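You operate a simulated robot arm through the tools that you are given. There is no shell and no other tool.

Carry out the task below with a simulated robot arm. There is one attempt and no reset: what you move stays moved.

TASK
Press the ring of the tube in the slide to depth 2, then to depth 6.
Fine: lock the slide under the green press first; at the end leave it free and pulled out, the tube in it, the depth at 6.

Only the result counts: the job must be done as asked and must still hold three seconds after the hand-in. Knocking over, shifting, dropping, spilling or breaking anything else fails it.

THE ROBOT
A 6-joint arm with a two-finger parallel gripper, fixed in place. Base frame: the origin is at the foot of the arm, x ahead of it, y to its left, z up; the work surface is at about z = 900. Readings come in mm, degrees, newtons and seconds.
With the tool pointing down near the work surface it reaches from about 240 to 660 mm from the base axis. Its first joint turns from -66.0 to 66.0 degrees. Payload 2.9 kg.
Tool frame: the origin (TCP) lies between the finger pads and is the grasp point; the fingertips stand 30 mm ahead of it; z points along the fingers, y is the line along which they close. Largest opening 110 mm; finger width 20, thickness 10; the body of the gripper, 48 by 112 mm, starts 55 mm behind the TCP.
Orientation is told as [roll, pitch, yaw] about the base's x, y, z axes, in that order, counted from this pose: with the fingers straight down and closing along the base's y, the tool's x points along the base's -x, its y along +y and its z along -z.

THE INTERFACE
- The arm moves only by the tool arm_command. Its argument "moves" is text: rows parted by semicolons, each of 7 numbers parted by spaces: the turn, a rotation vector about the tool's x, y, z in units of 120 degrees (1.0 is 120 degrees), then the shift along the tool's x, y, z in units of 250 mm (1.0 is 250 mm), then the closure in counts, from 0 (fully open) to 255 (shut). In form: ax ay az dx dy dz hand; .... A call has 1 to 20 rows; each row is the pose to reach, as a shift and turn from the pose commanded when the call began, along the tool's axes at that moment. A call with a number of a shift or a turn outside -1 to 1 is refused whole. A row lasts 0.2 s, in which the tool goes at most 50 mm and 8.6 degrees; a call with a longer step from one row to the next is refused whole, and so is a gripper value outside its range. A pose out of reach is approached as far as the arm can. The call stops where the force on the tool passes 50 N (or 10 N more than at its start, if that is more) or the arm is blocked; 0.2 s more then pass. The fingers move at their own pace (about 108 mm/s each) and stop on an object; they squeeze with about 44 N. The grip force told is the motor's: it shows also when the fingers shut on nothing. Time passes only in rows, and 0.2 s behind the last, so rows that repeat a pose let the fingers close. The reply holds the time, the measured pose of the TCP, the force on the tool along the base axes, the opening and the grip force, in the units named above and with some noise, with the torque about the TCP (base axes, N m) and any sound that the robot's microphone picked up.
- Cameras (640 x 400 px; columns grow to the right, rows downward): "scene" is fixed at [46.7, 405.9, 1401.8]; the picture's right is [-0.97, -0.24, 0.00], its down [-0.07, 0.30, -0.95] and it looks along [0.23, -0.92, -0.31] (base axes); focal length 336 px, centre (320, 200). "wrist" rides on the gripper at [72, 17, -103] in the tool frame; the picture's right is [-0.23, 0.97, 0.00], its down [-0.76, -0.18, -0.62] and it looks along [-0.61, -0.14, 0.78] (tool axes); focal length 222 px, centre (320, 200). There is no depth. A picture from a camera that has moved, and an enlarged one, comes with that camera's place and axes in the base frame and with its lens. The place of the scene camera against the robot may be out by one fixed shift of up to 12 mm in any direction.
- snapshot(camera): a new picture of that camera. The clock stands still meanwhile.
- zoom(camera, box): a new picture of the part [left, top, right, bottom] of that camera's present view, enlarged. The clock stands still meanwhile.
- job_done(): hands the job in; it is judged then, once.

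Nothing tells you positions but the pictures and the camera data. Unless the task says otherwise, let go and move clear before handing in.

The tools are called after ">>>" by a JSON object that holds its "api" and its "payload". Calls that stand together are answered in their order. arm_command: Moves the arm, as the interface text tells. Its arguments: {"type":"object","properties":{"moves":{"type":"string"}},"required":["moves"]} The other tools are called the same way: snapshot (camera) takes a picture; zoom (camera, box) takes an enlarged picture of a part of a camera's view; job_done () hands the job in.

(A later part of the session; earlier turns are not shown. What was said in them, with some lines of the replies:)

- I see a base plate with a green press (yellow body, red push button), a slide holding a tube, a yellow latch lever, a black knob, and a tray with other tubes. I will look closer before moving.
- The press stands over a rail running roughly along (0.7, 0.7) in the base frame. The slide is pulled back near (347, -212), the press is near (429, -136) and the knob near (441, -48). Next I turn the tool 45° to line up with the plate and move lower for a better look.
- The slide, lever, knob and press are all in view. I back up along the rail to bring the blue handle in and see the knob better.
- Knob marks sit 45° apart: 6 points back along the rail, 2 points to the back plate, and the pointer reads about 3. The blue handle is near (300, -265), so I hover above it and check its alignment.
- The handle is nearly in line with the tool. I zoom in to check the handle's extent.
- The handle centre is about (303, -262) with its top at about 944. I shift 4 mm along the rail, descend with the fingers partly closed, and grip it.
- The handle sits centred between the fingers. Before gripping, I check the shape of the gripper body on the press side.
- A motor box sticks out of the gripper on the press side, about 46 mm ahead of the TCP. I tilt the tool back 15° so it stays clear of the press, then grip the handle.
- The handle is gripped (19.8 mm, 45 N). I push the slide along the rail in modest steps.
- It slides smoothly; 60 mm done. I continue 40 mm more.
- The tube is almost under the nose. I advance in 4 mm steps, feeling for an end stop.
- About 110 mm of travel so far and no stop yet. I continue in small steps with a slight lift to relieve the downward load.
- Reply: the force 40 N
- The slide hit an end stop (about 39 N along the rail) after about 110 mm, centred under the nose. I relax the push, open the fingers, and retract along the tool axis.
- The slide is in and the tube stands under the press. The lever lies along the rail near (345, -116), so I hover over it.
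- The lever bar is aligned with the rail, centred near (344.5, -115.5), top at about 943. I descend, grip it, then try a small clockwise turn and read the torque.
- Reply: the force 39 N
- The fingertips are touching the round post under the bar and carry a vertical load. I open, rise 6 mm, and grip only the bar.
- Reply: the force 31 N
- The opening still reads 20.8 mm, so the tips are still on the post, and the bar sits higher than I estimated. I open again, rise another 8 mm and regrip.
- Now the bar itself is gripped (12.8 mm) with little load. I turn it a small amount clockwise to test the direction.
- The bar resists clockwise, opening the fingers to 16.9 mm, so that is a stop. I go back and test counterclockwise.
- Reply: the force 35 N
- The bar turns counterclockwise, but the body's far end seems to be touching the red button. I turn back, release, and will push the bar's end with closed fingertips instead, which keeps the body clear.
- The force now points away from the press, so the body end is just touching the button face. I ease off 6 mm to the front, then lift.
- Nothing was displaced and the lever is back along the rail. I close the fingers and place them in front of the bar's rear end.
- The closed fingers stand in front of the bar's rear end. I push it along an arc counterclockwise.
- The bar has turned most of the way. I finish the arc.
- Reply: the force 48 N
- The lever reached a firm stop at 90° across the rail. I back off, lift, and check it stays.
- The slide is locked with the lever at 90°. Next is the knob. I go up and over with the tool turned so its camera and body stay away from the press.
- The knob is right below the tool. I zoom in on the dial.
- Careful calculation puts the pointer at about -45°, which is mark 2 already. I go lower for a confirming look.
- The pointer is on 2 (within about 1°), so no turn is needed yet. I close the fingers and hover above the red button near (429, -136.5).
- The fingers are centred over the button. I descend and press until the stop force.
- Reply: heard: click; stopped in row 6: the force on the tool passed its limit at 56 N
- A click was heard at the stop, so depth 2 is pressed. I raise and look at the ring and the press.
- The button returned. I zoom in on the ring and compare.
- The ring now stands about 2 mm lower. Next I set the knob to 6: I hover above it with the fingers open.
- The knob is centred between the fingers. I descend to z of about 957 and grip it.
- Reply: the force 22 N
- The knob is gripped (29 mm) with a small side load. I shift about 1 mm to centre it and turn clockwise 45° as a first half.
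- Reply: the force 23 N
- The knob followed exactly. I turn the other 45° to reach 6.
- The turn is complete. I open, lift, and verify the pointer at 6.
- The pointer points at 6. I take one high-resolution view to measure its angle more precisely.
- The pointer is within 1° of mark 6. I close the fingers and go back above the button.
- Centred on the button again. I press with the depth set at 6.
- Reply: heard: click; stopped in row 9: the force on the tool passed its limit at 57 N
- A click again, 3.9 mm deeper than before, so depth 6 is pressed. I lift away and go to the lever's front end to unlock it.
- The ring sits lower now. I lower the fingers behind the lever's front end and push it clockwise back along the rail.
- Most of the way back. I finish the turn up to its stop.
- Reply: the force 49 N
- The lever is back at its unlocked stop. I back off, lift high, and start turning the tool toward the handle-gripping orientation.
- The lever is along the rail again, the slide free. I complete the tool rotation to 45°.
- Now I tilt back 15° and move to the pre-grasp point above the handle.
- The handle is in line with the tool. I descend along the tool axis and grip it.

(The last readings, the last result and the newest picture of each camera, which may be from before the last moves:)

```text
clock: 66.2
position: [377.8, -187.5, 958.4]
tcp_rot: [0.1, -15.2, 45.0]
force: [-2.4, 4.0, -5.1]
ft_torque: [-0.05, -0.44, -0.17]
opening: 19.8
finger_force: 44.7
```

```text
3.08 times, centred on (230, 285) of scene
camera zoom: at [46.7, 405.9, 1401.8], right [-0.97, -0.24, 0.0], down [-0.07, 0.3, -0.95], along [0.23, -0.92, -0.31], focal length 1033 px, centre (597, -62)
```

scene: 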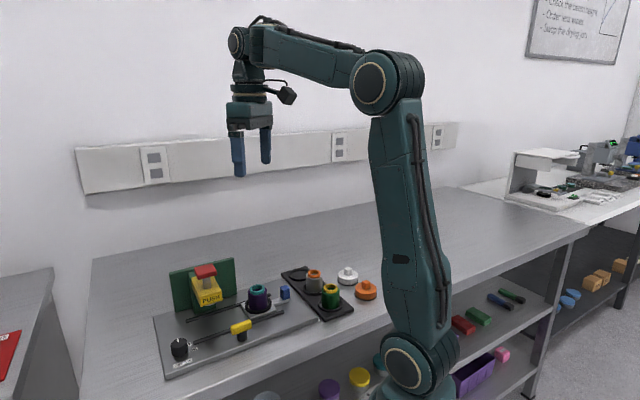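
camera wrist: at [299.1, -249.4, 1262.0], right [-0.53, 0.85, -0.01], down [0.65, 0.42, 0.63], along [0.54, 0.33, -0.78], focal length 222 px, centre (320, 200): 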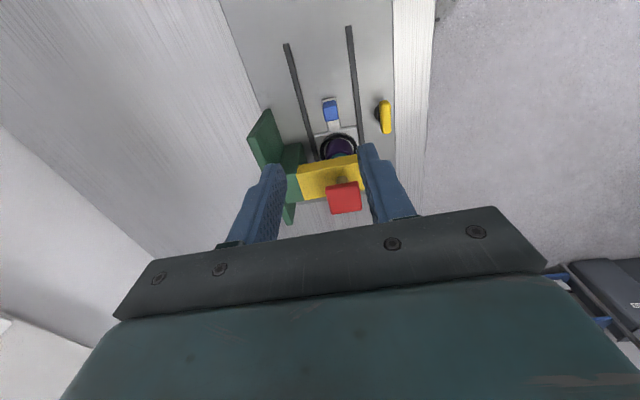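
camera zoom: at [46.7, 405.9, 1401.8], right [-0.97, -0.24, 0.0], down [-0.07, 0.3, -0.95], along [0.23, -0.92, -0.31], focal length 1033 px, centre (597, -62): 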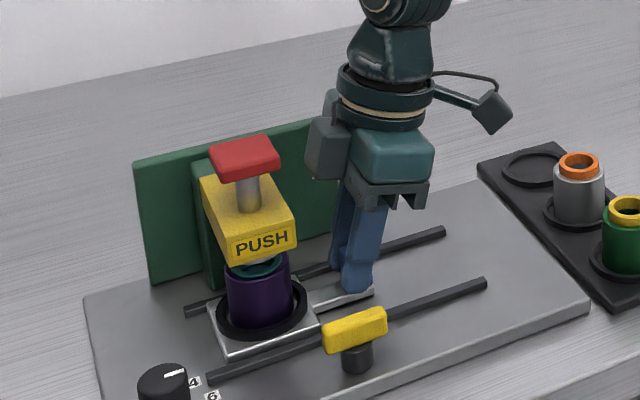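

Gripped. I pull the slide out gently along the rail, about 110 mm in total.

>>> {"api": "arm_command", "payload": {"moves": "0 0 0 0.0193 0 -0.0052 255; 0 0 0 0.0386 0 -0.0104 255; 0 0 0 0.0773 0 -0.0207 255; 0 0 0 0.1159 0 -0.0311 255; 0 0 0 0.1546 0 -0.0414 255; 0 0 0 0.1932 0 -0.0518 255; 0 0 0 0.2319 0 -0.0621 255; 0 0 0 0.2705 0 -0.0725 255; 0 0 0 0.3091 0 -0.0828 255; 0 0 0 0.3091 0 -0.0828 255"}}

>>> {"api": "zoom", "payload": {"camera": "scene", "box": [150, 220, 330, 350]}}

```text
clock: 68.5
position: [321.2, -244.8, 956.7]
tcp_rot: [0.0, -15.0, 45.1]
force: [1.7, -2.2, -3.2]
ft_torque: [-0.2, 0.21, -0.15]
opening: 20.0
finger_force: 44.7
```

```text
3.08 times, centred on (240, 285) of scene
camera zoom: at [46.8, 405.8, 1401.8], right [-0.97, -0.24, 0.0], down [-0.07, 0.3, -0.95], along [0.23, -0.92, -0.31], focal length 1033 px, centre (566, -62)
```

zoom: 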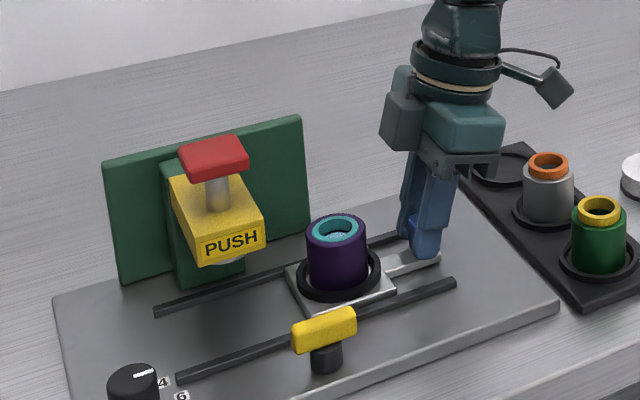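

The slide comes out freely with the tube in it. About 30 mm remain, taken in small steps while feeling for the outer stop.

>>> {"api": "arm_command", "payload": {"moves": "0 0 0 0.0309 0 -0.0083 255; 0 0 0 0.0618 0 -0.0166 255; 0 0 0 0.085 0 -0.0228 255; 0 0 0 0.1005 0 -0.027 255; 0 0 0 0.112 0 -0.03 255; 0 0 0 0.118 0 -0.0316 255; 0 0 0 0.118 0 -0.0316 255"}}

>>> {"api": "zoom", "payload": {"camera": "scene", "box": [150, 220, 330, 350]}}

```text
clock: 70.0
position: [300.0, -266.2, 957.0]
tcp_rot: [0.0, -15.1, 45.3]
force: [0.5, 7.1, 9.8]
ft_torque: [-0.59, 0.87, -0.42]
opening: 19.7
finger_force: 44.9
```

```text
3.08 times, centred on (240, 285) of scene
camera zoom: at [46.7, 406.2, 1401.7], right [-0.97, -0.24, 0.0], down [-0.07, 0.3, -0.95], along [0.23, -0.92, -0.31], focal length 1033 px, centre (566, -62)
```

zoom: 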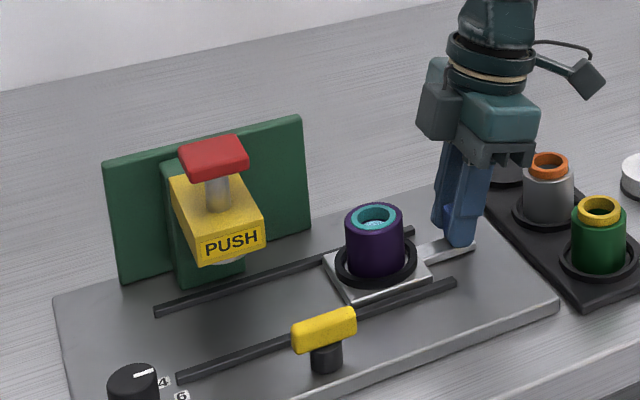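

It is back at its starting spot. I pull 3 mm more to feel for the outer stop.

>>> {"api": "arm_command", "payload": {"moves": "0 0 0 0.006 0 -0.0036 255; 0 0 0 0.0116 0 -0.0051 255; 0 0 0 0.0116 0 -0.0051 255"}}

```text
clock: 70.8
position: [300.2, -265.0, 957.7]
tcp_rot: [-0.1, -15.5, 45.5]
force: [27.2, 23.0, -8.0]
ft_torque: [-0.21, 0.04, -0.48]
opening: 19.7
finger_force: 45.1
```

The outer stop is felt, so the slide is fully out. I relax the pull, open, and retract along the tool axis.

>>> {"api": "arm_command", "payload": {"moves": "0 0 0 -0.008 0 0.002 255; 0 0 0 -0.0116 0 0.003 255; 0 0 0 -0.0116 0 0.003 140; 0 0 0 -0.0116 0 0.003 140; 0 0 0 -0.0116 0 0.003 140"}}

>>> {"api": "arm_command", "payload": {"moves": "0 0 0 0 0 -0.1 140; 0 0 0 0 0 -0.25 140; 0 0.0625 0 0 0 -0.4 140; 0 0.125 0 0 0 -0.55 140; 0 0.125 0 0 0 -0.7 140; 0 0.125 0 0 0 -0.7 140"}}

>>> {"api": "snapshot", "payload": {"camera": "scene"}}

>>> {"api": "zoom", "payload": {"camera": "scene", "box": [140, 250, 400, 390]}}

>>> {"api": "snapshot", "payload": {"camera": "wrist"}}

```text
clock: 72.0
position: [299.6, -265.5, 956.7]
tcp_rot: [0.0, -15.1, 45.1]
force: [0.3, 0.4, 0.7]
ft_torque: [0.02, 0.05, 0.01]
opening: 49.7
finger_force: 0.0
```

```text
clock: 73.5
position: [268.6, -297.8, 1127.5]
tcp_rot: [0.0, -0.1, 45.1]
force: [0.1, 0.2, 0.5]
ft_torque: [0.01, -0.01, -0.03]
opening: 49.5
finger_force: 0.1
```

```text
taken
```

scene: 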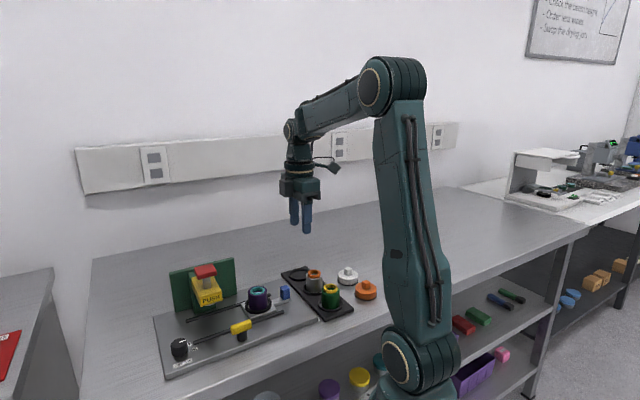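

```text
2.46 times, centred on (270, 320) of scene
camera zoom: at [46.7, 405.9, 1401.8], right [-0.97, -0.24, 0.0], down [-0.07, 0.3, -0.95], along [0.23, -0.92, -0.31], focal length 826 px, centre (443, -95)
```

zoom: 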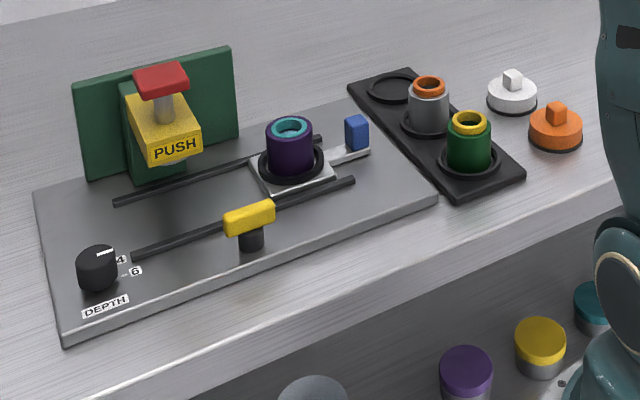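

```text
taken
camera wrist: at [204.5, -336.9, 1231.6], right [-0.53, 0.85, 0.0], down [0.66, 0.41, 0.62], along [0.53, 0.33, -0.78], focal length 222 px, centre (320, 200)
```

wrist: 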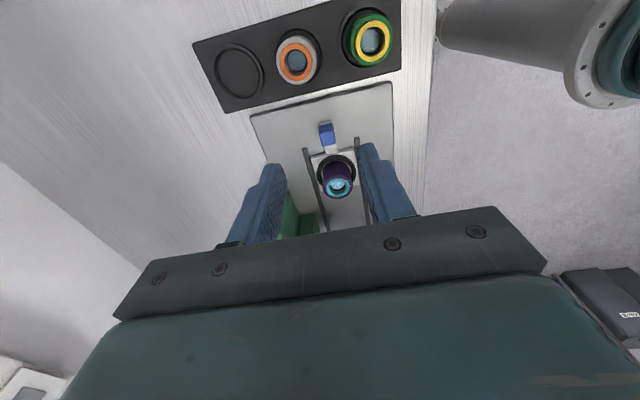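

Everything else is where it was. I compare the ring close up with the initial view and check the knob again.

>>> {"api": "zoom", "payload": {"camera": "scene", "box": [240, 270, 310, 320]}}

>>> {"api": "zoom", "payload": {"camera": "scene", "box": [160, 310, 260, 375]}}

```text
8.00 times, centred on (275, 295) of scene
camera zoom: at [46.7, 405.9, 1401.8], right [-0.97, -0.24, 0.0], down [-0.07, 0.3, -0.95], along [0.23, -0.92, -0.31], focal length 2686 px, centre (680, -560)
```

zoom: 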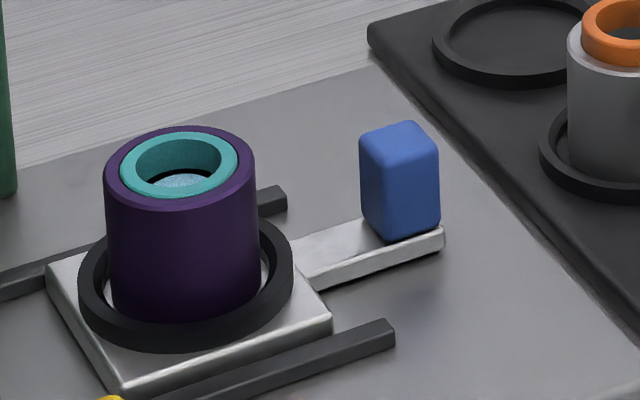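

```text
6.15 times, centred on (210, 342) of scene
camera zoom: at [46.7, 405.9, 1401.8], right [-0.97, -0.24, 0.0], down [-0.07, 0.3, -0.95], along [0.23, -0.92, -0.31], focal length 2066 px, centre (997, -677)
```

zoom: 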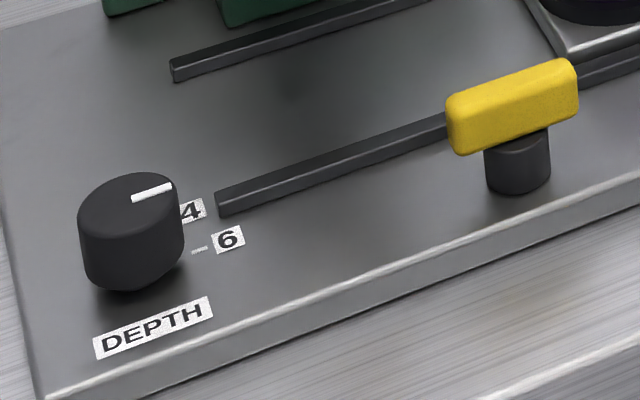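

The ring sits about 6 mm lower than at the start. The slide is out and unlocked with the tube in it, the knob is on 6, and the arm is clear. I hand in the job.

>>> {"api": "job_done", "payload": {}}

```text
The job is handed in.
```

The job is handed in: I pressed the tube's ring to depth 2, then to depth 6, with the slide locked under the green press throughout.

- **Presses:** each one stopped at the force limit with a click, the second 3.9 mm deeper than the first. In the final pictures the ring sits about 6 mm lower than at the start.
- **Depth knob:** it already pointed at 2, so I left it there for the first press. I then turned it to 6, within about 1° of the mark.
- **Slide:** the lock lever is back at its free stop. The slide is pulled out to its outer stop with the tube in it.
- **Surroundings:** on my first try at the lever, the gripper body pressed sideways against the red button. I backed off and pushed the lever with the fingertips instead. The final pictures show nothing displaced, and the arm is clear.
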